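You operate a simulated robot arm through the tools that you are given. There is no shell and no other tool.

The job below is to be done with a simulated robot arm. You get a single attempt, and the scene is never put back.

JOB
Grease the teal bearing block.
Fine: lay its small cap on the dark mat; pump till the blue collar is whole, not to a blob; coupler back on its rest, cap back on.

It is judged by the outcome, as a careful person would: the job done as asked, and still so three seconds after it is handed in. It fails if anything else is knocked over, pushed out of place, dropped, spilled or broken. A push-on lid holds only when it is set on centred and level and pressed home; a screw cap is set on level and turned clockwise until tight.

ROBOT AND FRAMES
A 7-joint arm with a two-finger parallel gripper, fixed in place. Base frame: the origin is at the foot of the arm, x ahead of it, y to its left, z up. Units: m, degrees, N and s.
With the tool pointing down near the work surface it reaches from about 0.44 to 0.9 m from the base axis. Its first joint turns from -17.0 to 126.0 degrees. Payload 1.57 kg.
Tool frame: the origin (TCP) lies between the finger pads and is the grasp point; the fingertips stand 0.03 m ahead of it; z points along the fingers, y is the line along which they close. The gripper opens to 0.08 m. The fingers are 0.017 m wide and 0.012 m thick; the gripper's body (0.04 by 0.082 m) begins 0.08 m behind the TCP.
Orientation is that of the tool frame in the base frame, as a unit quaternion [w, x, y, z]. With the fingers straight down and closing along the base's y, the tool's x points along the base's -x, its y along +y and its z along -z.

CONTROLS
- The arm moves only by the tool servo_tool. Its argument "deltas" is text: rows parted by semicolons, each of 6 numbers parted by spaces: the shift along the tool's x, y, z in units of 400 mm (1.0 is 400 mm), then the turn, a rotation vector about the tool's x, y, z in units of 180 degrees (1.0 is 180 degrees). In form: x y z ax ay az; .... A call has 1 to 20 rows; each row is the pose to reach, as a shift and turn from the pose commanded when the call began, along the tool's axes at that moment. "claw" is the finger opening in mm, from 0 to 80, set as the call begins (left out, the last holds). A call with a number of a shift or a turn outside -1 to 1 is refused whole. A row lasts 0.2 s, in which the tool goes at most 0.05 m and 8.6 degrees; a call with a longer step from one row to the next is refused whole, and so is a gripper value outside its range. A pose out of reach is approached as far as the arm can. The call stops where the force on the tool passes 70 N (or 10 N more than at its start, if that is more) or the arm is blocked; 0.2 s more then pass. Each finger travels about 0.045 m/s and halts on what it meets, pressing with about 25 N; the grip force reading is that of the motor and also rises with nothing between the fingers. The clock runs only during rows and for 0.2 s after the last one: add rows that repeat a pose to give the fingers time. It gives the time, the measured TCP pose, the force on the tool (base axes), the opening and the grip force at its end, in the units of the frame above (readings bear some noise), with the torque about the TCP (base axes, N m) and any sound that the robot's microphone picked up.
- Cameras (640 x 400 px; columns grow to the right, rows downward): "scene" is fixed at [0.4015, -0.4993, 1.6193]; the picture's right is [0.92, -0.40, 0.00], its down [-0.32, -0.73, -0.61] and it looks along [0.24, 0.56, -0.79] (base axes); focal length 214 px, centre (320, 200). "wrist" rides on the gripper at [0.072, -0.007, -0.122] in the tool frame; the picture's right is [0.09, 1.00, 0.00], its down [-0.84, 0.08, -0.54] and it looks along [-0.54, 0.05, 0.84] (tool axes); focal length 238 px, centre (320, 200). There is no depth. A picture from a camera that has moved, and an enlarged one, comes with that camera's place and axes in the base frame and with its lens.
- snapshot(camera): a new picture of that camera. It takes no simulated time.
- slide_trunk(by): slides the trunk up (or, below 0, down) by that many m; the arm rides with it, the base frame stays. It gives what a move gives, with no picture.
- zoom(camera, box): a new picture of the part [left, top, right, bottom] of that camera's present view, enlarged. It takes no simulated time.
- job_done(): hands the job in; it is judged then, once.

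Places have to be worked out from the pictures, the camera data and where the tool is seen. Open the gripper and draw the arm clear of the work before you hand the job in, unless the task says otherwise.

The tools are called as name(argument=value, ...) on one line, values as JSON. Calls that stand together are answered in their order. servo_tool: Moves the arm, as the interface text tells. Its arguments: {"type":"object","properties":{"deltas":{"type":"string"},"claw":{"type":"number"}},"required":["deltas"]} The other tools are called the same way: slide_trunk (by) slides the trunk up or down; snapshot (camera) takes a picture; zoom (camera, box) takes an enlarged picture of a part of a camera's view; job_done () hands the job in.

At the start:

```text
time_s: 0.0
eef_pos: [0.5121, -0.0252, 1.3168]
ee_rot: [0.0, 0.001, 1.0, 0.0]
wrist_force: [-0.4, -0.9, -0.6]
torque: [0.01, -0.01, 0.04]
gripper_width: 0.0795
grip_force: 0.1
trunk travel left (down, up): [-0.725, 0.065]
```

scene: 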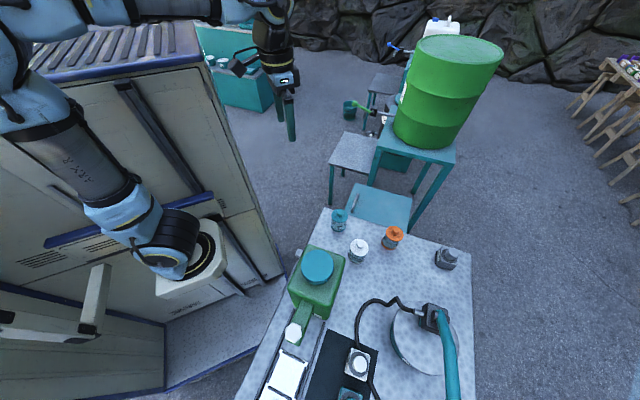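
wrist: 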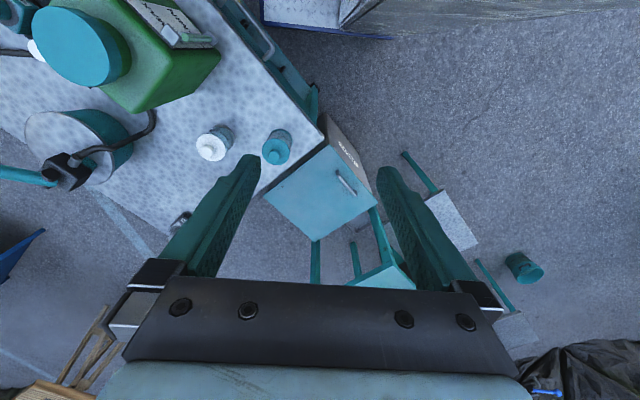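

The tool is high above the bench and the bench shows several bearing blocks, a green grease pump and a dark mat. I'll zoom in to identify everything before moving.

zoom(camera="scene", box=[240, 190, 400, 290])

zoom(camera="scene", box=[240, 290, 416, 400])

zoom(camera="scene", box=[340, 210, 500, 310])

zoom(camera="scene", box=[340, 290, 516, 400])

zoom(camera="wrist", box=[0, 0, 320, 200])

```text
4.00 times, centred on (320, 240) of scene
camera zoom: at [0.4015, -0.4993, 1.6193], right [0.92, -0.4, 0.0], down [-0.32, -0.73, -0.61], along [0.24, 0.56, -0.79], focal length 858 px, centre (320, 40)
```

zoom: 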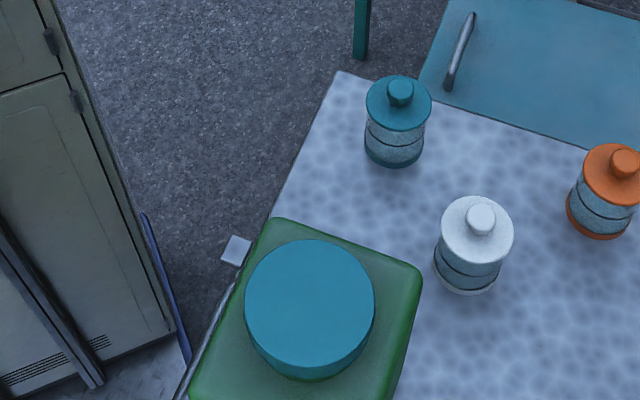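

```text
3.64 times, centred on (328, 345) of scene
camera zoom: at [0.4015, -0.4993, 1.6193], right [0.92, -0.4, 0.0], down [-0.32, -0.73, -0.61], along [0.24, 0.56, -0.79], focal length 780 px, centre (291, -327)
```

zoom: 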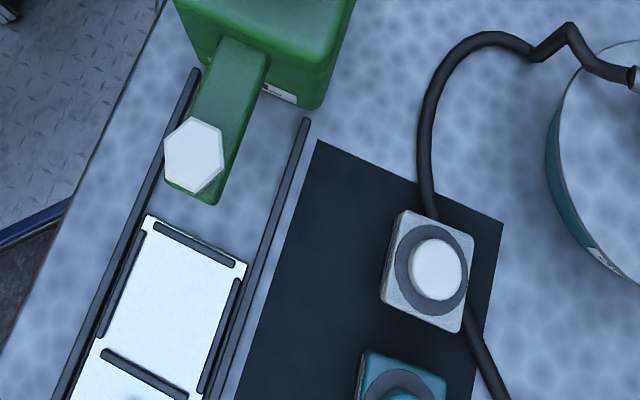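

```text
4.00 times, centred on (420, 260) of scene
camera zoom: at [0.4015, -0.4993, 1.6193], right [0.92, -0.4, 0.0], down [-0.32, -0.73, -0.61], along [0.24, 0.56, -0.79], focal length 858 px, centre (-80, -40)
```

zoom: 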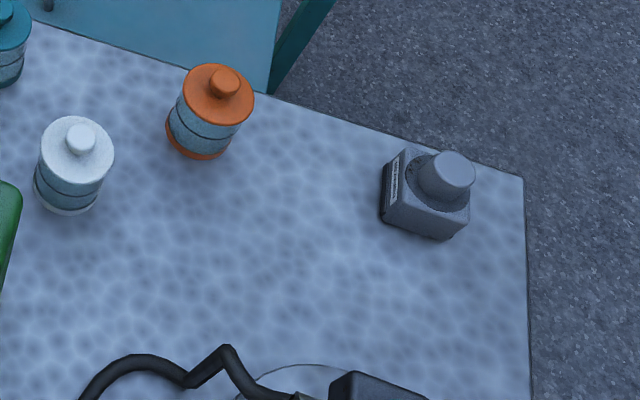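

```text
3.64 times, centred on (428, 345) of scene
camera zoom: at [0.4015, -0.4993, 1.6193], right [0.92, -0.4, 0.0], down [-0.32, -0.73, -0.61], along [0.24, 0.56, -0.79], focal length 780 px, centre (-73, -327)
```

zoom: 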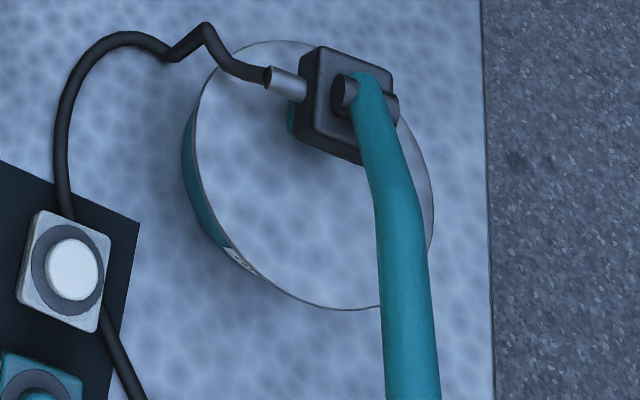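

```text
2.00 times, centred on (160, 100) of wrist
camera zoom: at [0.4397, -0.0324, 1.439], right [-0.09, 1.0, 0.0], down [0.84, 0.08, 0.54], along [0.54, 0.05, -0.84], focal length 477 px, centre (640, 400)
```

zoom: 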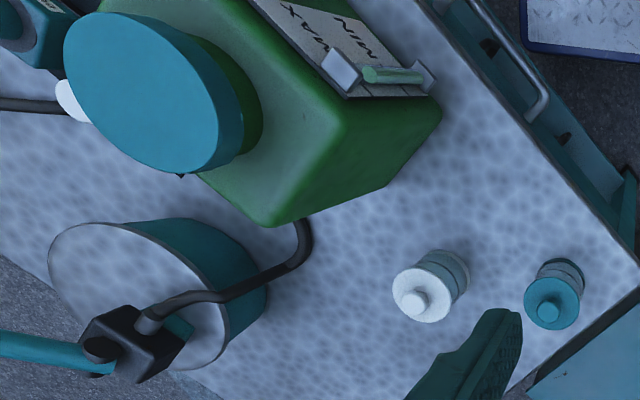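

The bench seems to sit around z≈0.85–0.9 with the blocks near (0.5, -0.54). I'll move the tool high over in -y to get a better wrist view and check reach.

servo_tool(deltas="0 -0.1 0 0 0 0; 0 -0.2 0 0 0 0; 0 -0.3 0 0 0 0; 0 -0.4 0 0 0 0; 0 -0.5 0 0 0 0; 0 -0.6 0 0 0 0; 0 -0.7 0 0 0 0; 0 -0.8 0 0 0 0; 0 -0.9 0 0 0 0; 0 -0.9 0 0 0 0; 0 -0.9 0 0 0 0", claw=80)

snapshot(camera="scene")

snapshot(camera="wrist")

```text
time_s: 2.4
eef_pos: [0.5108, -0.3859, 1.3183]
ee_rot: [-0.001, 0.0, 1.0, 0.0]
wrist_force: [1.0, -0.5, -0.8]
torque: [0.02, 0.01, 0.02]
gripper_width: 0.08
grip_force: 0.1
trunk travel left (down, up): [-0.725, 0.065]
```

```text
taken
```

scene: 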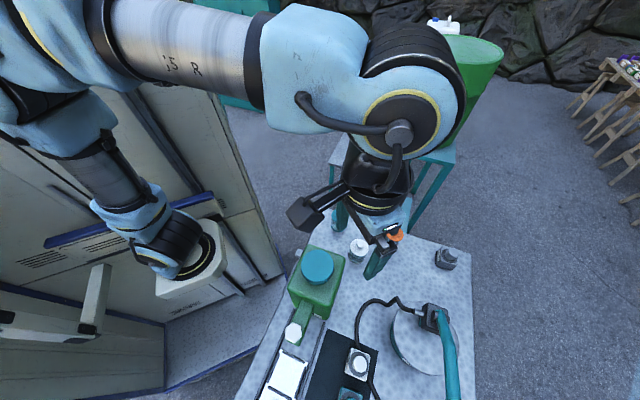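

```text
taken
camera wrist: at [0.4379, -0.3923, 1.4399], right [-0.09, 1.0, 0.0], down [0.84, 0.08, 0.54], along [0.54, 0.05, -0.84], focal length 238 px, centre (320, 200)
```

wrist: 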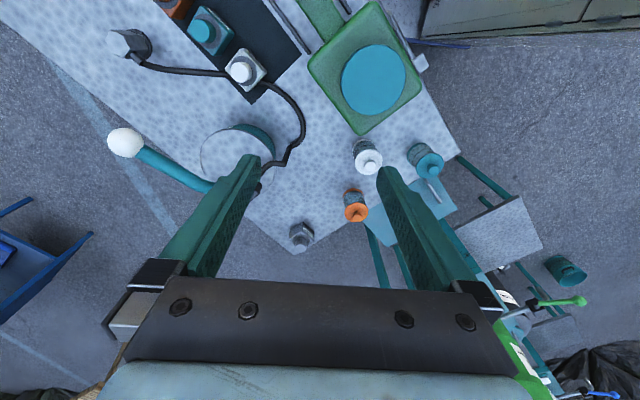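

The pose was reached; the wrist view shows the white, teal and orange blocks on the mat, and the coupler at left. I'll yaw the tool 90° so the wrist camera looks toward -y over the blocks.

servo_tool(deltas="0 0 0 0 0 0.045; 0 0 0 0 0 0.09; 0 0 0 0 0 0.135; 0 0 0 0 0 0.18; 0 0 0 0 0 0.225; 0 0 0 0 0 0.27; 0 0 0 0 0 0.315; 0 0 0 0 0 0.36; 0 0 0 0 0 0.405; 0 0 0 0 0 0.45; 0 0 0 0 0 0.495; 0 0 0 0 0 0.5; 0 0 0 0 0 0.5")

snapshot(camera="wrist")

zoom(camera="wrist", box=[160, 0, 480, 200])

```text
time_s: 5.2
eef_pos: [0.5131, -0.3857, 1.3176]
ee_rot: [-0.001, 0.707, 0.707, 0.0]
wrist_force: [0.5, -0.6, 0.1]
torque: [-0.01, 0.03, -0.01]
gripper_width: 0.0799
grip_force: 0.0
trunk travel left (down, up): [-0.725, 0.065]
```

```text
taken
camera wrist: at [0.5052, -0.3139, 1.4393], right [1.0, 0.09, 0.0], down [0.08, -0.84, 0.54], along [0.05, -0.54, -0.84], focal length 238 px, centre (320, 200)
```

wrist: 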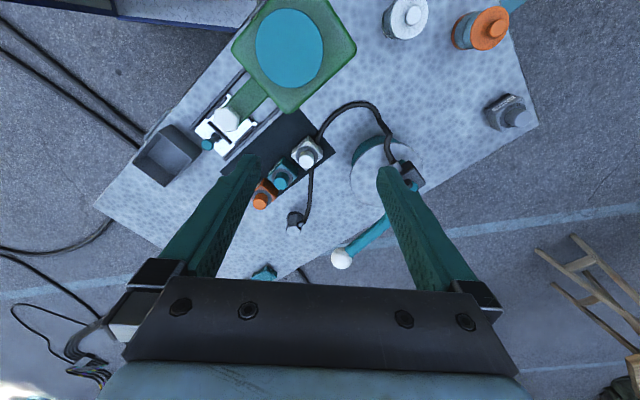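

```text
2.00 times, centred on (320, 100) of wrist
camera zoom: at [0.5052, -0.3139, 1.4393], right [1.0, 0.09, 0.0], down [0.08, -0.84, 0.54], along [0.05, -0.54, -0.84], focal length 477 px, centre (320, 400)
```

zoom: 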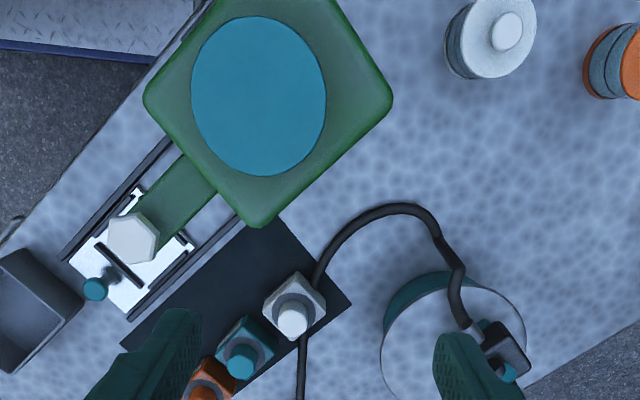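

The layout is clearer: a row of white, teal and orange blocks on the mat, a coupler on a rest beyond them, and the lever pump to the right. I'll zoom for detail.

zoom(camera="wrist", box=[240, 120, 336, 180])

zoom(camera="wrist", box=[232, 180, 360, 260])

zoom(camera="wrist", box=[232, 220, 360, 300])

zoom(camera="scene", box=[300, 320, 428, 400])

```text
6.67 times, centred on (288, 150) of wrist
camera zoom: at [0.5052, -0.3139, 1.4393], right [1.0, 0.09, 0.0], down [0.08, -0.84, 0.54], along [0.05, -0.54, -0.84], focal length 1589 px, centre (533, 533)
```

zoom: 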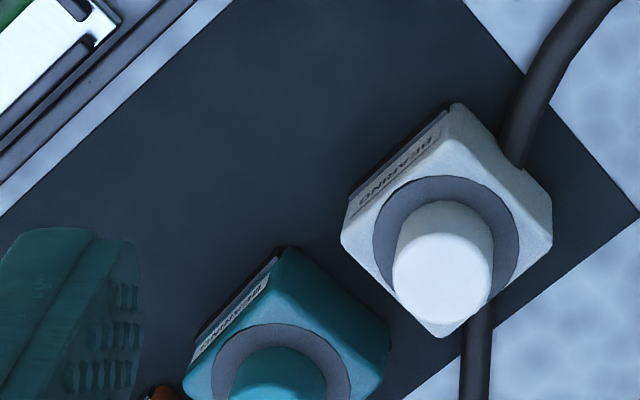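

```text
5.00 times, centred on (296, 220) of wrist
camera zoom: at [0.5052, -0.3139, 1.4393], right [1.0, 0.09, 0.0], down [0.08, -0.84, 0.54], along [0.05, -0.54, -0.84], focal length 1192 px, centre (440, 100)
```

zoom: 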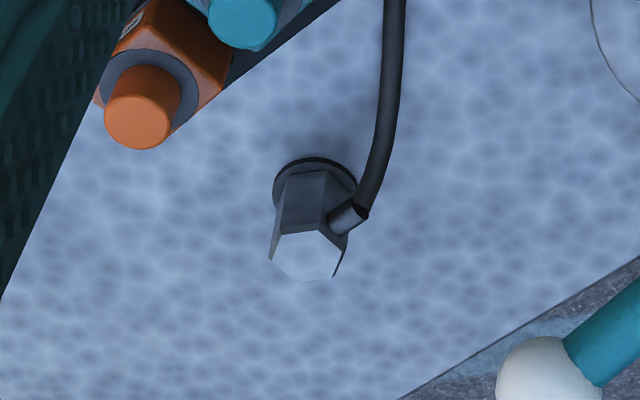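

```text
5.00 times, centred on (296, 260) of wrist
camera zoom: at [0.5052, -0.3139, 1.4393], right [1.0, 0.09, 0.0], down [0.08, -0.84, 0.54], along [0.05, -0.54, -0.84], focal length 1192 px, centre (440, -100)
```

zoom: 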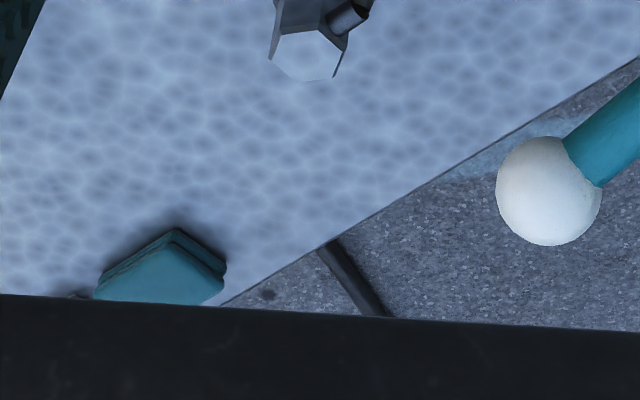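

```text
5.00 times, centred on (364, 360) of scene
camera zoom: at [0.4015, -0.4993, 1.6193], right [0.92, -0.4, 0.0], down [-0.32, -0.73, -0.61], along [0.24, 0.56, -0.79], focal length 1072 px, centre (100, -600)
```

zoom: 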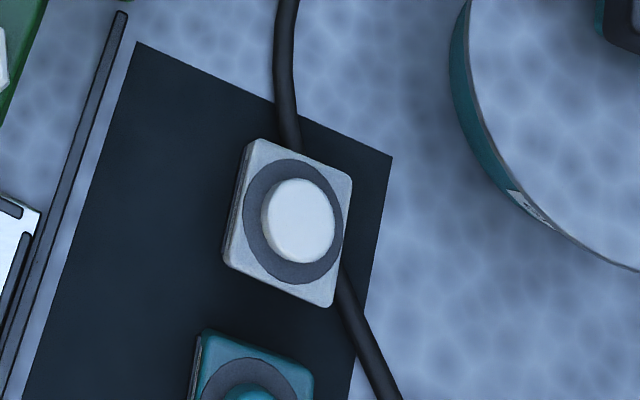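

The coupler is a hex body on a round black rest with the hose at its side. I'll lower the tool to about (0.457,-0.522,1.128) for a closer look at the blocks and coupler.

servo_tool(deltas="-0.057 -0.023 0.08 0 0 0; -0.113 -0.047 0.16 0 0 0; -0.17 -0.07 0.24 0 0 0; -0.227 -0.093 0.32 0 0 0; -0.283 -0.117 0.4 0 0 0; -0.34 -0.14 0.475 0 0 0; -0.34 -0.14 0.475 0 0 0; -0.34 -0.14 0.475 0 0 0")

snapshot(camera="wrist")

snapshot(camera="scene")

```text
time_s: 7.0
eef_pos: [0.4559, -0.5227, 1.1271]
ee_rot: [0.0, 0.707, 0.707, 0.0]
wrist_force: [-0.2, -0.7, -0.3]
torque: [0.0, 0.01, -0.01]
gripper_width: 0.0802
grip_force: 0.0
trunk travel left (down, up): [-0.725, 0.065]
```

```text
taken
camera wrist: at [0.4479, -0.4507, 1.2481], right [1.0, 0.09, 0.0], down [0.08, -0.84, 0.54], along [0.05, -0.54, -0.84], focal length 238 px, centre (320, 200)
```

wrist: 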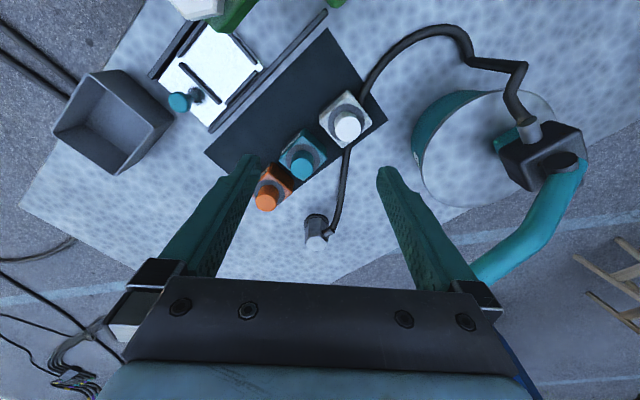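

```text
taken
```

scene: 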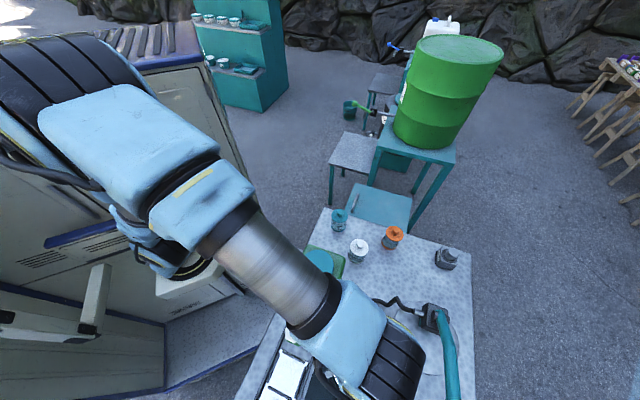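

Triangulation puts the bench surface at about z≈0.842 and the teal cap top near (0.435,-0.597,0.928). I'll zoom in on the blocks, coupler and pump from here.

zoom(camera="wrist", box=[240, 90, 400, 190])

zoom(camera="wrist", box=[250, 180, 378, 260])

zoom(camera="wrist", box=[400, 80, 624, 220])

zoom(camera="wrist", box=[40, 0, 264, 140])

```text
4.00 times, centred on (320, 140) of wrist
camera zoom: at [0.4479, -0.4507, 1.2481], right [1.0, 0.09, 0.0], down [0.08, -0.84, 0.54], along [0.05, -0.54, -0.84], focal length 953 px, centre (320, 440)
```

zoom: 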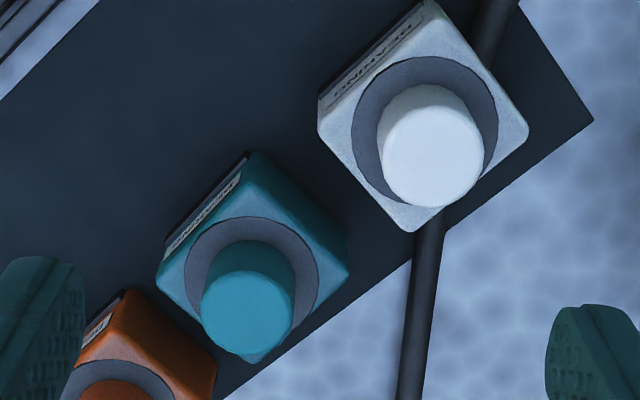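

```text
5.00 times, centred on (314, 220) of wrist
camera zoom: at [0.4479, -0.4507, 1.2481], right [1.0, 0.09, 0.0], down [0.08, -0.84, 0.54], along [0.05, -0.54, -0.84], focal length 1192 px, centre (350, 100)
```

zoom: 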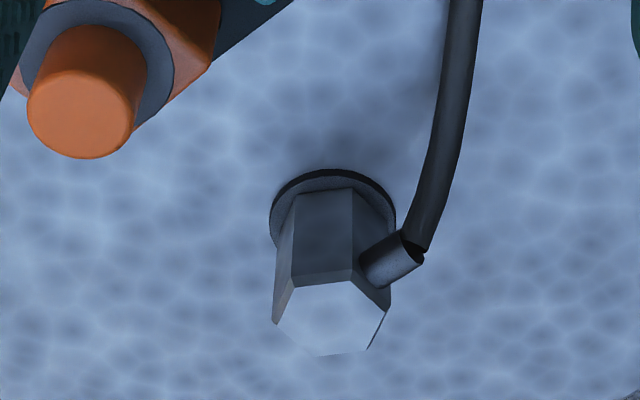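

```text
2.86 times, centred on (512, 150) of wrist
camera zoom: at [0.4479, -0.4507, 1.2481], right [1.0, 0.09, 0.0], down [0.08, -0.84, 0.54], along [0.05, -0.54, -0.84], focal length 681 px, centre (-229, 343)
```

zoom: 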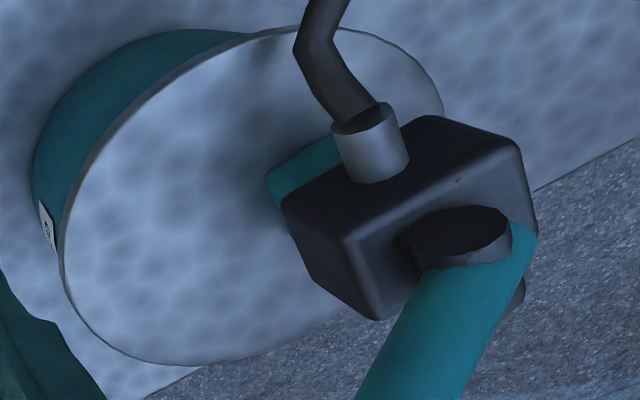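

```text
2.86 times, centred on (152, 70) of wrist
camera zoom: at [0.4479, -0.4507, 1.2481], right [1.0, 0.09, 0.0], down [0.08, -0.84, 0.54], along [0.05, -0.54, -0.84], focal length 681 px, centre (800, 571)
```

zoom: 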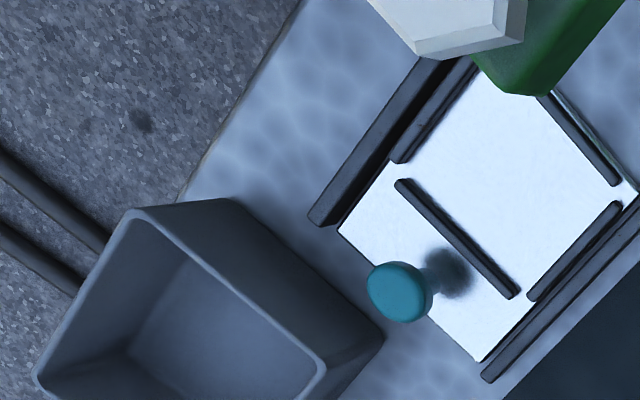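

Bench is at ~45° yaw; blocks have ~34 mm cylindrical caps with block top ≈0.90; coupler at ≈(0.469,-0.757), top ≈0.92; lever ball ≈(0.58,-0.663,1.105). I now yaw 45° so that the fingers close perpendicular to the row, and go above the teal cap.

servo_tool(deltas="-0.03 -0.008 0.0125 0 0 0.042; -0.06 -0.017 0.025 0 0 0.084; -0.092 -0.026 0.0375 0 0 0.126; -0.123 -0.035 0.05 0 0 0.168; -0.154 -0.044 0.0625 0 0 0.21; -0.185 -0.0525 0.075 0 0 0.25; -0.185 -0.0525 0.075 0 0 0.25; -0.185 -0.0525 0.075 0 0 0.25")

snapshot(camera="wrist")

snapshot(camera="scene")

zoom(camera="wrist", box=[240, 80, 400, 180])

```text
time_s: 8.8
eef_pos: [0.435, -0.5969, 1.0967]
ee_rot: [-0.001, 0.924, 0.383, 0.0]
wrist_force: [-0.6, 0.8, -0.5]
torque: [0.01, 0.0, 0.02]
gripper_width: 0.0798
grip_force: 0.1
trunk travel left (down, up): [-0.725, 0.065]
```

```text
taken
camera wrist: at [0.4798, -0.541, 1.2185], right [0.77, -0.64, 0.0], down [-0.54, -0.65, 0.54], along [-0.35, -0.42, -0.84], focal length 238 px, centre (320, 200)
```

wrist: 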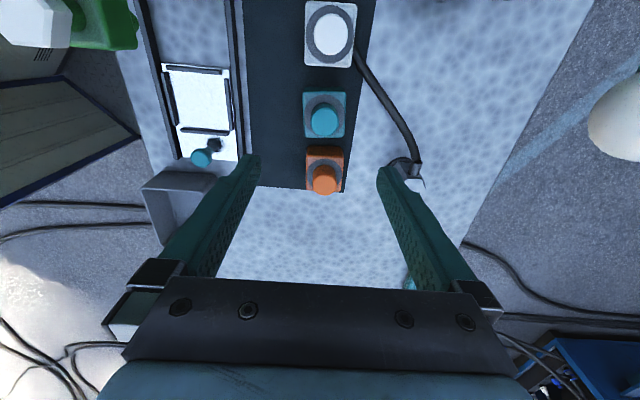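

```text
taken
```

scene: 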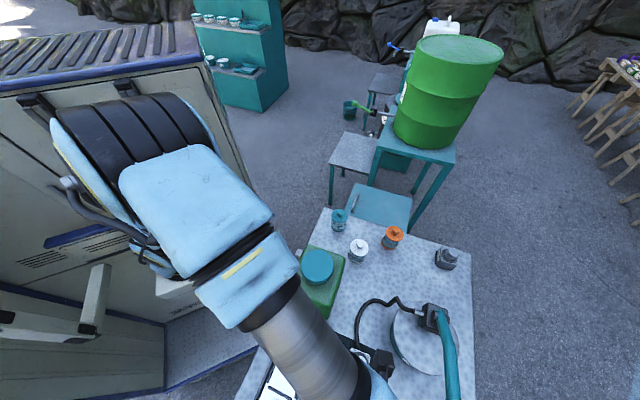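

```text
4.00 times, centred on (320, 130) of wrist
camera zoom: at [0.4798, -0.541, 1.2185], right [0.77, -0.64, 0.0], down [-0.54, -0.65, 0.54], along [-0.35, -0.42, -0.84], focal length 953 px, centre (320, 480)
```

zoom: 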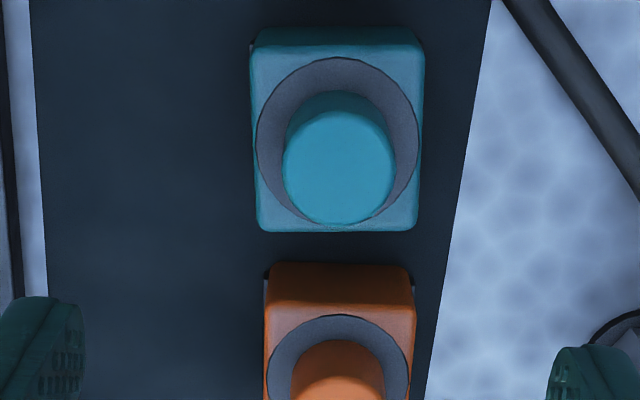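

Yaw 45° is aligned with the block row; the teal cap sits ~5 mm toward tool +y from the TCP. I descend to z≈1.0 with that correction and re-check.

servo_tool(deltas="-0.003 0.004 0.08 0 0 0; -0.005 0.008 0.16 0 0 0; -0.0075 0.0122 0.24 0 0 0; -0.0075 0.0122 0.24 0 0 0; -0.0075 0.0122 0.24 0 0 0", claw=60)

zoom(camera="wrist", box=[200, 60, 440, 210])

snapshot(camera="scene")

```text
time_s: 10.0
eef_pos: [0.437, -0.601, 1.0009]
ee_rot: [0.0, 0.924, 0.383, 0.0]
wrist_force: [0.5, -0.2, 0.5]
torque: [0.02, 0.0, -0.01]
gripper_width: 0.0601
grip_force: 0.0
trunk travel left (down, up): [-0.725, 0.065]
```

```text
2.67 times, centred on (320, 135) of wrist
camera zoom: at [0.4823, -0.546, 1.1234], right [0.77, -0.64, 0.0], down [-0.54, -0.65, 0.54], along [-0.35, -0.42, -0.84], focal length 636 px, centre (320, 373)
```

zoom: 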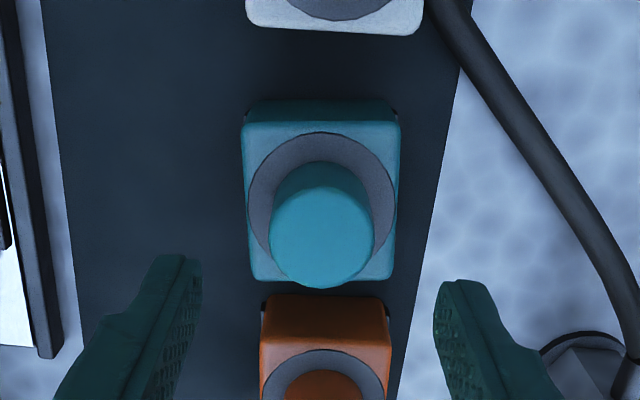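

```text
taken
```

scene: 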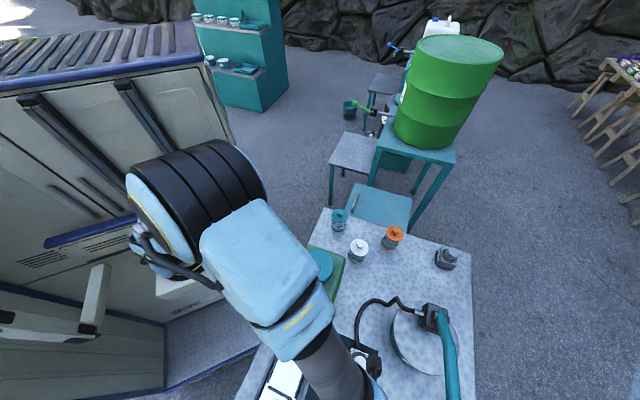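

The cap is now centred in the view, consistent with (0.437,-0.601) and top z≈0.928. I descend to TCP z≈0.936 (tips ≈0.906) and take a look before closing.

servo_tool(deltas="0 0 0.06 0 0 0; 0 0 0.12 0 0 0; 0 0 0.162 0 0 0; 0 0 0.162 0 0 0")

snapshot(camera="wrist")

zoom(camera="wrist", box=[220, 120, 420, 245])

```text
time_s: 11.0
eef_pos: [0.4371, -0.6016, 0.9373]
ee_rot: [0.0, 0.924, 0.383, 0.0]
wrist_force: [0.0, 0.4, 0.9]
torque: [-0.01, -0.01, 0.0]
gripper_width: 0.0602
grip_force: 0.1
trunk travel left (down, up): [-0.725, 0.065]
```

```text
taken
camera wrist: at [0.4822, -0.5466, 1.0593], right [0.77, -0.64, 0.0], down [-0.54, -0.65, 0.54], along [-0.35, -0.42, -0.84], focal length 238 px, centre (320, 200)
```

wrist: 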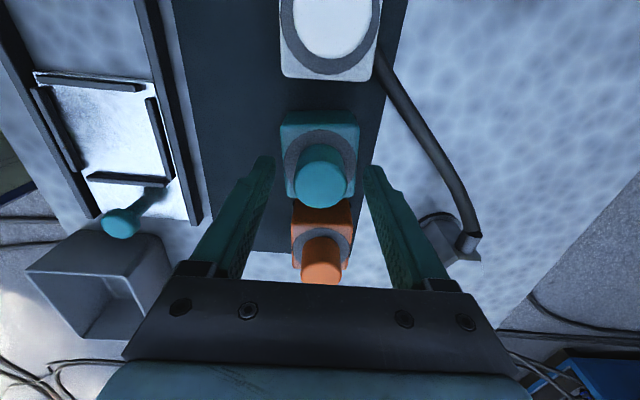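

```text
3.20 times, centred on (320, 182) of wrist
camera zoom: at [0.4822, -0.5466, 1.0593], right [0.77, -0.64, 0.0], down [-0.54, -0.65, 0.54], along [-0.35, -0.42, -0.84], focal length 763 px, centre (320, 256)
```

zoom: 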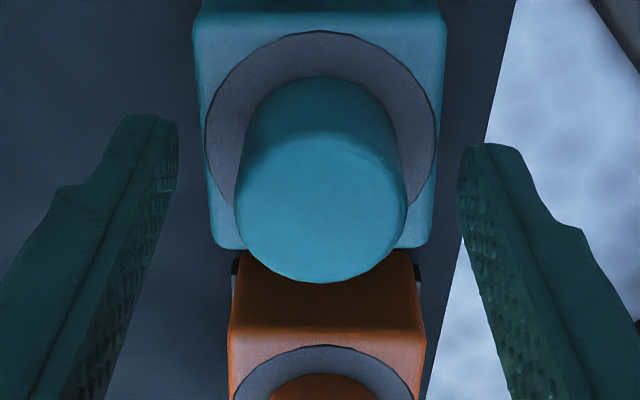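

Tips straddle the cap symmetrically and stand above the block top. Closing now.

servo_tool(deltas="0 0 0 0 0 0; 0 0 0 0 0 0; 0 0 0 0 0 0; 0 0 0 0 0 0; 0 0 0 0 0 0", claw=20)

zoom(camera="wrist", box=[220, 120, 420, 245])

```text
time_s: 12.2
eef_pos: [0.4379, -0.6023, 0.9378]
ee_rot: [0.0, 0.924, 0.382, 0.0]
wrist_force: [-0.8, 0.2, 0.5]
torque: [0.02, 0.01, -0.03]
gripper_width: 0.0333
grip_force: 25.2
trunk travel left (down, up): [-0.725, 0.065]
```

```text
3.20 times, centred on (320, 182) of wrist
camera zoom: at [0.4822, -0.5466, 1.0594], right [0.77, -0.64, 0.0], down [-0.54, -0.65, 0.54], along [-0.35, -0.42, -0.84], focal length 763 px, centre (320, 256)
```

zoom: 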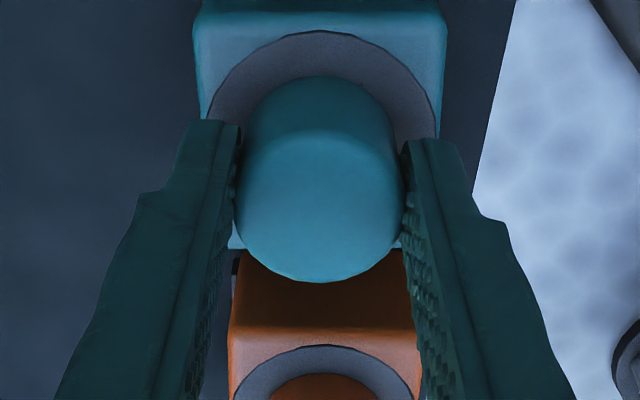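

Gripped at 33.3 mm with no side load. I lift slowly straight up.

servo_tool(deltas="0 0 -0.01 0 0 0; 0 0 -0.02 0 0 0; 0 0 -0.03 0 0 0; 0 0 -0.045 0 0 0; 0 0 -0.06 0 0 0; 0 0 -0.08 0 0 0; 0 0 -0.1 0 0 0; 0 0 -0.125 0 0 0; 0 0 -0.15 0 0 0; 0 0 -0.15 0 0 0")

snapshot(camera="wrist")

zoom(camera="wrist", box=[220, 80, 420, 205])

```text
time_s: 14.4
eef_pos: [0.4354, -0.6006, 0.9967]
ee_rot: [0.0, 0.924, 0.383, -0.001]
wrist_force: [0.7, 0.9, 0.3]
torque: [0.01, 0.02, 0.03]
gripper_width: 0.033
grip_force: 25.2
trunk travel left (down, up): [-0.725, 0.065]
```

```text
taken
camera wrist: at [0.4816, -0.5461, 1.1182], right [0.77, -0.64, 0.0], down [-0.54, -0.65, 0.54], along [-0.35, -0.42, -0.84], focal length 238 px, centre (320, 200)
```

wrist: 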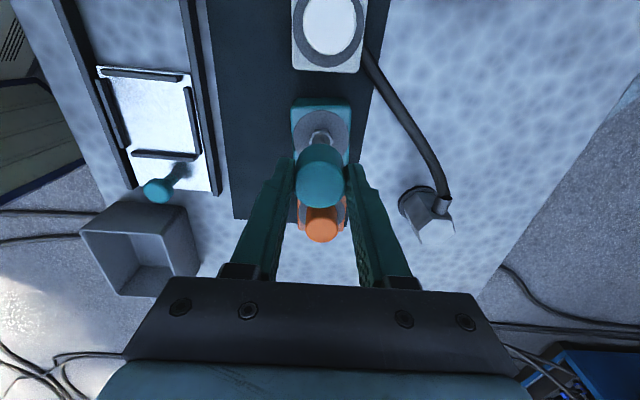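

```text
3.20 times, centred on (320, 142) of wrist
camera zoom: at [0.4816, -0.5461, 1.1182], right [0.77, -0.64, 0.0], down [-0.54, -0.65, 0.54], along [-0.35, -0.42, -0.84], focal length 763 px, centre (320, 384)
```

zoom: 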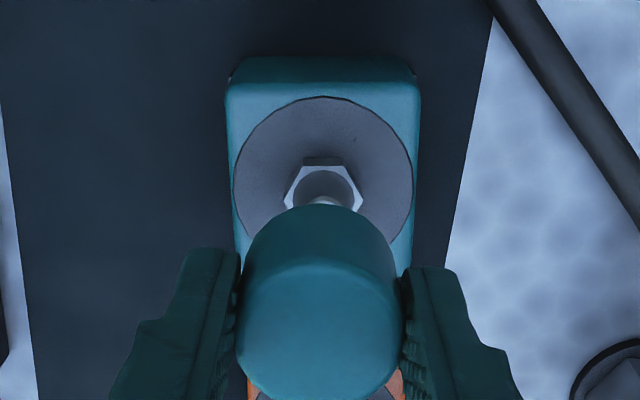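

The cap is off and the hex nipple is exposed. I move the cap over the free strip of the mat at about (0.356,-0.583) and lower to just above it.

servo_tool(deltas="-0.0273 -0.0439 0 0 0 0; -0.0546 -0.0879 0 0 0 0; -0.0819 -0.1318 0 0 0 0; -0.1092 -0.1757 0 0 0 0; -0.1092 -0.1757 0 0 0 0; -0.1092 -0.1757 0.06 0 0 0; -0.1092 -0.1757 0.12 0 0 0; -0.1092 -0.1757 0.18 0 0 0; -0.1092 -0.1757 0.23 0 0 0; -0.1092 -0.1757 0.23 0 0 0; -0.1092 -0.1757 0.23 0 0 0")

snapshot(camera="wrist")

snapshot(camera="scene")

zoom(camera="wrist", box=[220, 100, 420, 225])

```text
time_s: 16.8
eef_pos: [0.3555, -0.5828, 0.9045]
ee_rot: [0.0, 0.924, 0.383, 0.001]
wrist_force: [-0.5, -1.4, 0.0]
torque: [0.01, 0.02, 0.03]
gripper_width: 0.0332
grip_force: 24.4
trunk travel left (down, up): [-0.725, 0.065]
```

```text
taken
camera wrist: at [0.4007, -0.527, 1.026], right [0.77, -0.64, 0.0], down [-0.54, -0.65, 0.54], along [-0.35, -0.42, -0.84], focal length 238 px, centre (320, 200)
```

wrist: 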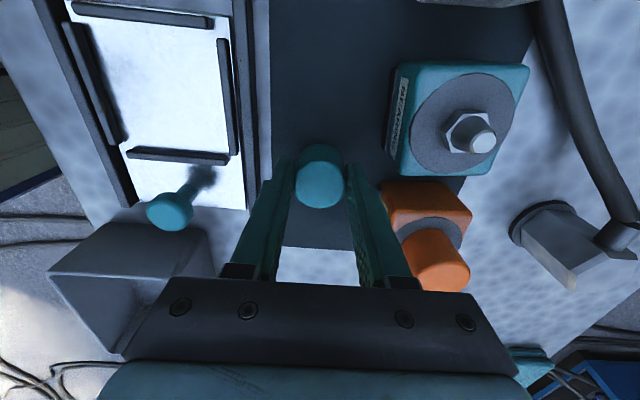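

```text
taken
```

scene: 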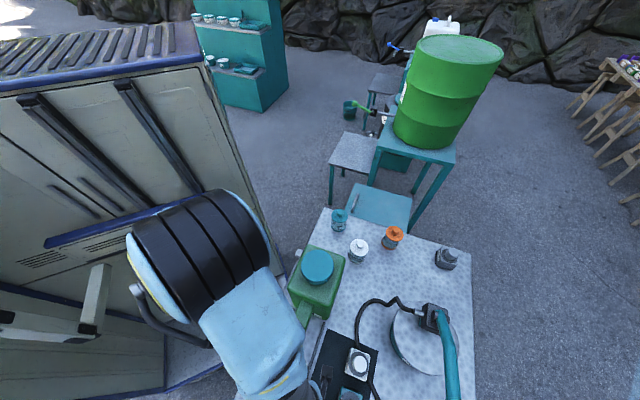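

```text
3.20 times, centred on (320, 162) of wrist
camera zoom: at [0.4007, -0.527, 1.026], right [0.77, -0.64, 0.0], down [-0.54, -0.65, 0.54], along [-0.35, -0.42, -0.84], focal length 763 px, centre (320, 320)
```

zoom: 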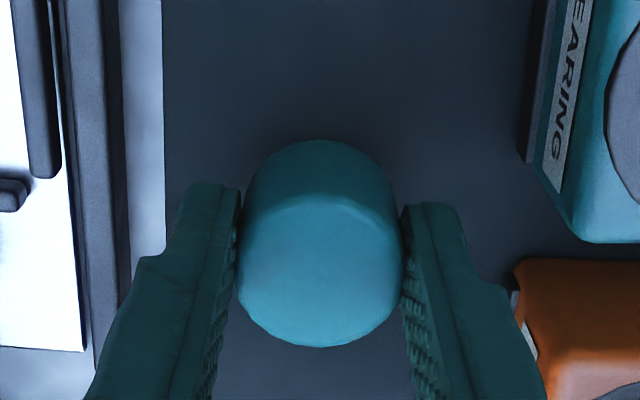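

Cap is well inside the mat, clear of blocks and rails. Before lowering further I check forearm clearance over the green unit's spout.

zoom(camera="scene", box=[224, 280, 384, 400])

```text
3.33 times, centred on (304, 340) of scene
camera zoom: at [0.4015, -0.4993, 1.6193], right [0.92, -0.4, 0.0], down [-0.32, -0.73, -0.61], along [0.24, 0.56, -0.79], focal length 715 px, centre (373, -267)
```

zoom: 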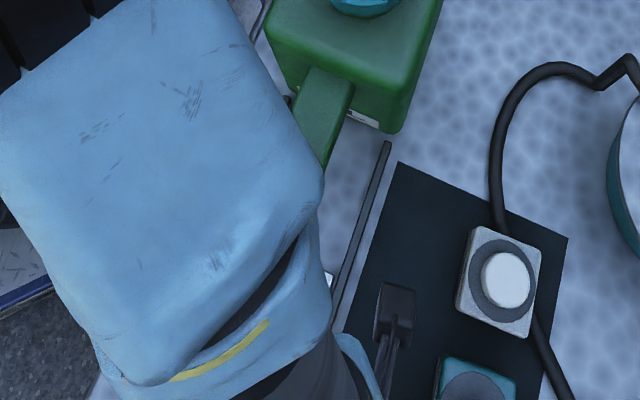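

The forearm passes well above/left of the spout with no contact. I lower the cap gently toward the mat in small steps.

servo_tool(deltas="0 0 0.01 0 0 0; 0 0 0.02 0 0 0; 0 0 0.03 0 0 0; 0 0 0.04 0 0 0; 0 0 0.045 0 0 0; 0 0 0.045 0 0 0")

zoom(camera="wrist", box=[220, 100, 420, 225])

```text
time_s: 18.2
eef_pos: [0.355, -0.5816, 0.8873]
ee_rot: [0.002, 0.924, 0.382, -0.001]
wrist_force: [-0.4, -1.1, 18.8]
torque: [-0.02, 0.09, -0.05]
gripper_width: 0.0334
grip_force: 24.8
trunk travel left (down, up): [-0.725, 0.065]
```

```text
3.20 times, centred on (320, 162) of wrist
camera zoom: at [0.4014, -0.5266, 1.0089], right [0.77, -0.64, 0.0], down [-0.54, -0.65, 0.54], along [-0.35, -0.42, -0.84], focal length 763 px, centre (320, 320)
```

zoom: 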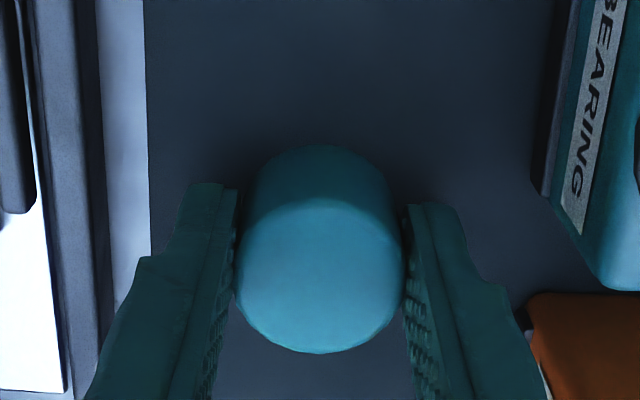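

Contact with the mat at 18.8 N. I ease up ~1.5 mm and open a little to release.

servo_tool(deltas="0 0 -0.004 0 0 0; 0 0 -0.004 0 0 0")

servo_tool(deltas="0 0 0 0 0 0; 0 0 0 0 0 0; 0 0 0 0 0 0", claw=43)

zoom(camera="wrist", box=[220, 100, 420, 225])

```text
time_s: 18.8
eef_pos: [0.3559, -0.5805, 0.8865]
ee_rot: [0.0, 0.924, 0.383, 0.0]
wrist_force: [0.1, -2.7, 3.2]
torque: [-0.11, 0.04, 0.01]
gripper_width: 0.0331
grip_force: 25.0
trunk travel left (down, up): [-0.725, 0.065]
```

```text
time_s: 19.6
eef_pos: [0.3566, -0.581, 0.887]
ee_rot: [0.0, 0.924, 0.383, 0.0]
wrist_force: [0.1, 0.0, 0.1]
torque: [0.0, 0.04, 0.0]
gripper_width: 0.0431
grip_force: 0.1
trunk travel left (down, up): [-0.725, 0.065]
```

```text
3.20 times, centred on (320, 162) of wrist
camera zoom: at [0.4018, -0.5263, 1.0095], right [0.77, -0.64, 0.0], down [-0.54, -0.65, 0.54], along [-0.35, -0.42, -0.84], focal length 763 px, centre (320, 320)
```

zoom: 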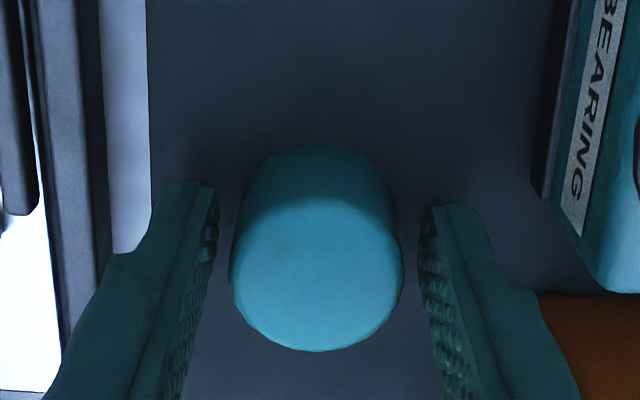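

Cap is standing on the mat, released. I lift straight up 0.13 m, then check.

servo_tool(deltas="0 0 -0.05 0 0 0; 0 0 -0.15 0 0 0; 0 0 -0.25 0 0 0; 0 0 -0.35 0 0 0; 0 0 -0.35 0 0 0")

snapshot(camera="wrist")

zoom(camera="wrist", box=[400, 60, 640, 210])

```text
time_s: 20.8
eef_pos: [0.356, -0.5836, 1.0282]
ee_rot: [0.0, 0.924, 0.382, 0.0]
wrist_force: [0.3, 0.6, -0.3]
torque: [0.01, -0.04, -0.01]
gripper_width: 0.0426
grip_force: 0.1
trunk travel left (down, up): [-0.725, 0.065]
```

```text
taken
camera wrist: at [0.4006, -0.5288, 1.1497], right [0.77, -0.64, 0.0], down [-0.54, -0.65, 0.54], along [-0.35, -0.42, -0.84], focal length 238 px, centre (320, 200)
```

wrist: 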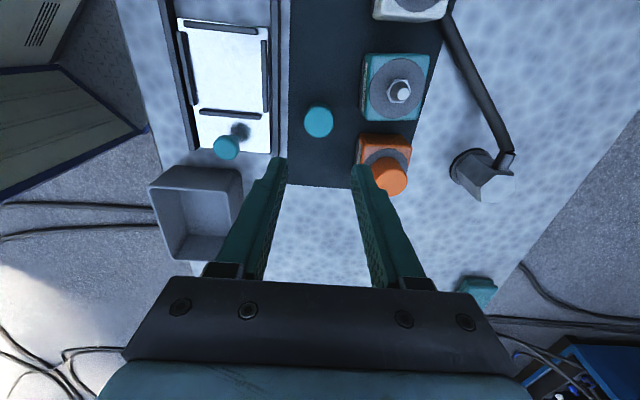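

```text
2.67 times, centred on (520, 135) of wrist
camera zoom: at [0.4006, -0.5288, 1.1497], right [0.77, -0.64, 0.0], down [-0.54, -0.65, 0.54], along [-0.35, -0.42, -0.84], focal length 636 px, centre (-213, 373)
```

zoom: 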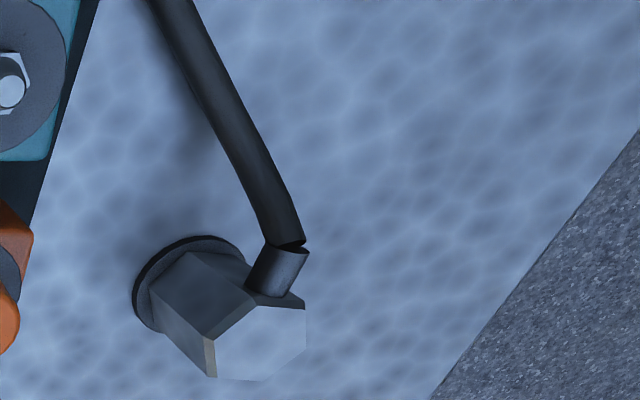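

The cap rests on the mat. Next I move above the coupler at about (0.469,-0.757) for a close look.

servo_tool(deltas="-0.02 0.1 -0.03 0 0 0; -0.04 0.2 -0.055 0 0 0; -0.065 0.3 -0.055 0 0 0; -0.09 0.4 -0.055 0 0 0; -0.109 0.507 -0.055 0 0 0; -0.109 0.507 -0.055 0 0 0; -0.109 0.507 -0.055 0 0 0", claw=70)

snapshot(camera="wrist")

zoom(camera="wrist", box=[240, 80, 400, 180])

```text
time_s: 22.4
eef_pos: [0.47, -0.7576, 1.0518]
ee_rot: [-0.001, 0.924, 0.384, -0.001]
wrist_force: [-0.5, -0.6, -0.3]
torque: [-0.02, 0.03, -0.02]
gripper_width: 0.0701
grip_force: 0.1
trunk travel left (down, up): [-0.725, 0.065]
```

```text
taken
camera wrist: at [0.5148, -0.7025, 1.1727], right [0.77, -0.64, 0.0], down [-0.54, -0.65, 0.54], along [-0.35, -0.42, -0.84], focal length 238 px, centre (320, 200)
```

wrist: 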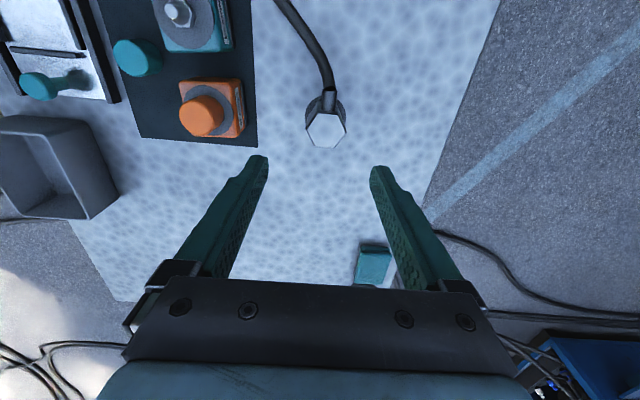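

```text
4.00 times, centred on (320, 130) of wrist
camera zoom: at [0.5148, -0.7025, 1.1727], right [0.77, -0.64, 0.0], down [-0.54, -0.65, 0.54], along [-0.35, -0.42, -0.84], focal length 953 px, centre (320, 480)
```

zoom: 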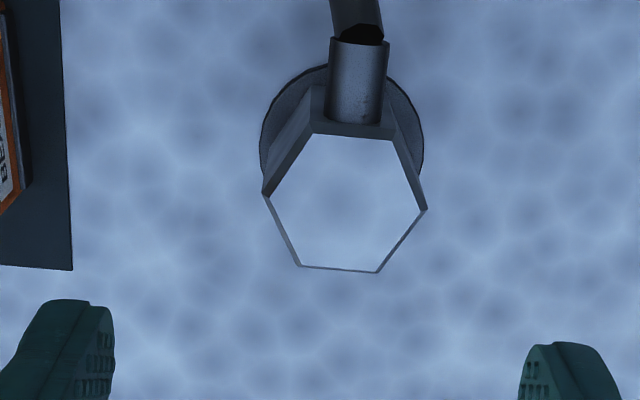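

The hex's flats face the fitting (tool +x) so corners are along tool y; I rotate the tool 30° so the fingers close on flats, and shift ~6 mm to centre over it.

servo_tool(deltas="-0.002 0.005 0 0 0 -0.04; -0.004 0.01 0 0 0 -0.08; -0.005 0.015 0 0 0 -0.12; -0.005 0.015 0 0 0 -0.1667; -0.005 0.015 0 0 0 -0.1667; -0.005 0.015 0 0 0 -0.1667")

snapshot(camera="wrist")

zoom(camera="wrist", box=[240, 80, 400, 180])

```text
time_s: 23.8
eef_pos: [0.4713, -0.7621, 1.0492]
ee_rot: [-0.001, 0.793, 0.609, 0.0]
wrist_force: [1.0, -0.2, 0.5]
torque: [0.02, 0.01, 0.01]
gripper_width: 0.0701
grip_force: 0.0
trunk travel left (down, up): [-0.725, 0.065]
```

```text
taken
camera wrist: at [0.4832, -0.6912, 1.1718], right [0.99, -0.17, 0.0], down [-0.14, -0.83, 0.54], along [-0.09, -0.53, -0.84], focal length 238 px, centre (320, 200)
```

wrist: 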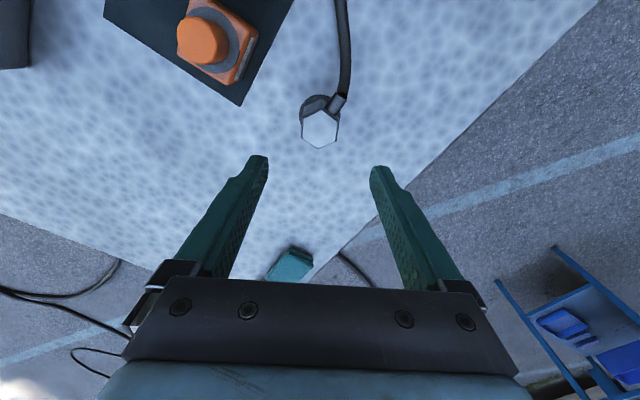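

```text
4.00 times, centred on (320, 130) of wrist
camera zoom: at [0.4832, -0.6912, 1.1718], right [0.99, -0.17, 0.0], down [-0.14, -0.83, 0.54], along [-0.09, -0.53, -0.84], focal length 953 px, centre (320, 480)
```

zoom: 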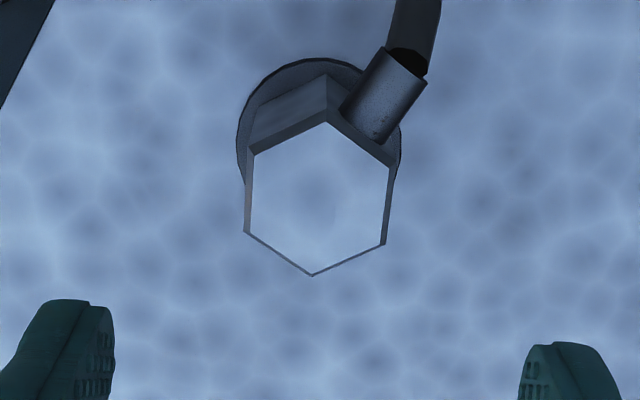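

Flats now face the fingers and the hex is centred. Body spans about z 0.874–0.93, so I descend to TCP z≈0.915 (tips ≈0.885).

servo_tool(deltas="0 0 0.085 0 0 0; 0 0 0.17 0 0 0; 0 0 0.255 0 0 0; 0 0 0.3 0 0 0; 0 0 0.3375 0 0 0; 0 0 0.3375 0 0 0; 0 0 0.3375 0 0 0")

snapshot(camera="wrist")

zoom(camera="wrist", box=[220, 120, 420, 245])

```text
time_s: 25.4
eef_pos: [0.4722, -0.7622, 0.9149]
ee_rot: [0.0, 0.793, 0.609, 0.0]
wrist_force: [0.0, 0.1, 0.5]
torque: [0.01, 0.06, 0.01]
gripper_width: 0.0698
grip_force: 0.0
trunk travel left (down, up): [-0.725, 0.065]
```

```text
taken
camera wrist: at [0.483, -0.6908, 1.0367], right [0.99, -0.17, 0.0], down [-0.14, -0.83, 0.54], along [-0.09, -0.53, -0.84], focal length 238 px, centre (320, 200)
```

wrist: 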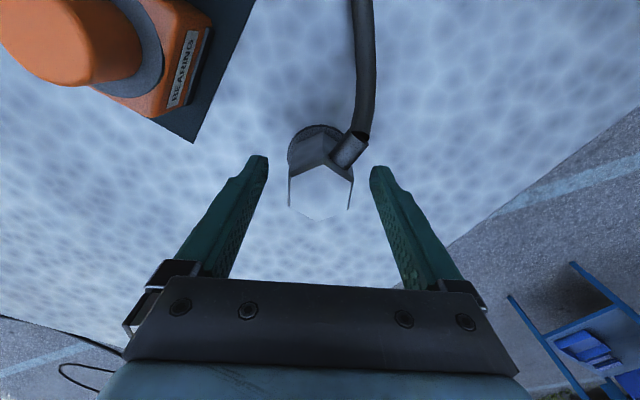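

```text
3.20 times, centred on (320, 182) of wrist
camera zoom: at [0.483, -0.6908, 1.0367], right [0.99, -0.17, 0.0], down [-0.14, -0.83, 0.54], along [-0.09, -0.53, -0.84], focal length 763 px, centre (320, 256)
```

zoom: 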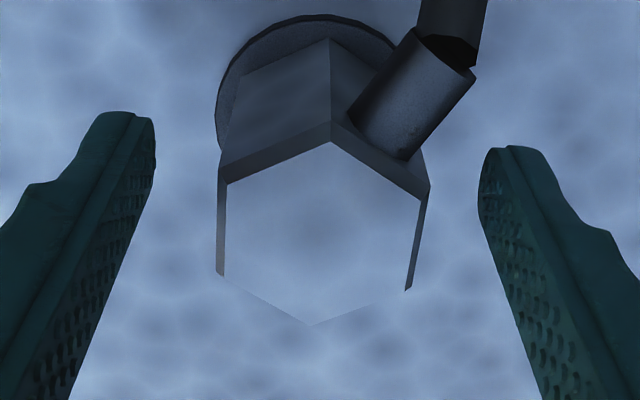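

Centred; hex top is about at the TCP height, tips 3 cm below. Closing on the flats.

servo_tool(deltas="0 0 0 0 0 0; 0 0 0 0 0 0; 0 0 0 0 0 0; 0 0 0 0 0 0; 0 0 0 0 0 0", claw=25)

zoom(camera="wrist", box=[220, 120, 420, 245])

```text
time_s: 26.6
eef_pos: [0.4725, -0.7623, 0.9151]
ee_rot: [0.0, 0.793, 0.609, 0.0]
wrist_force: [0.0, -1.0, 0.2]
torque: [0.01, 0.0, 0.04]
gripper_width: 0.0401
grip_force: 25.3
trunk travel left (down, up): [-0.725, 0.065]
```

```text
3.20 times, centred on (320, 182) of wrist
camera zoom: at [0.4831, -0.6908, 1.0369], right [0.99, -0.17, 0.0], down [-0.14, -0.83, 0.54], along [-0.09, -0.53, -0.84], focal length 763 px, centre (320, 256)
```

zoom: 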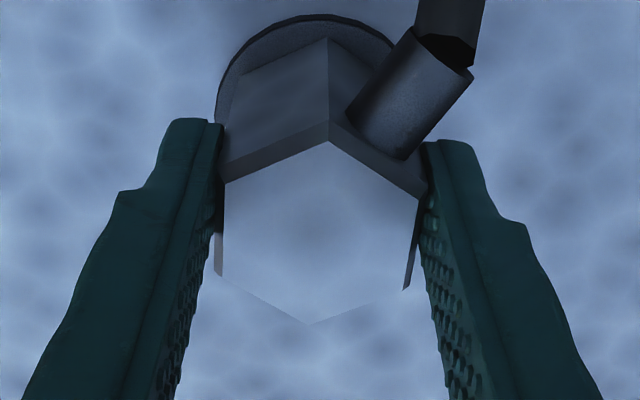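

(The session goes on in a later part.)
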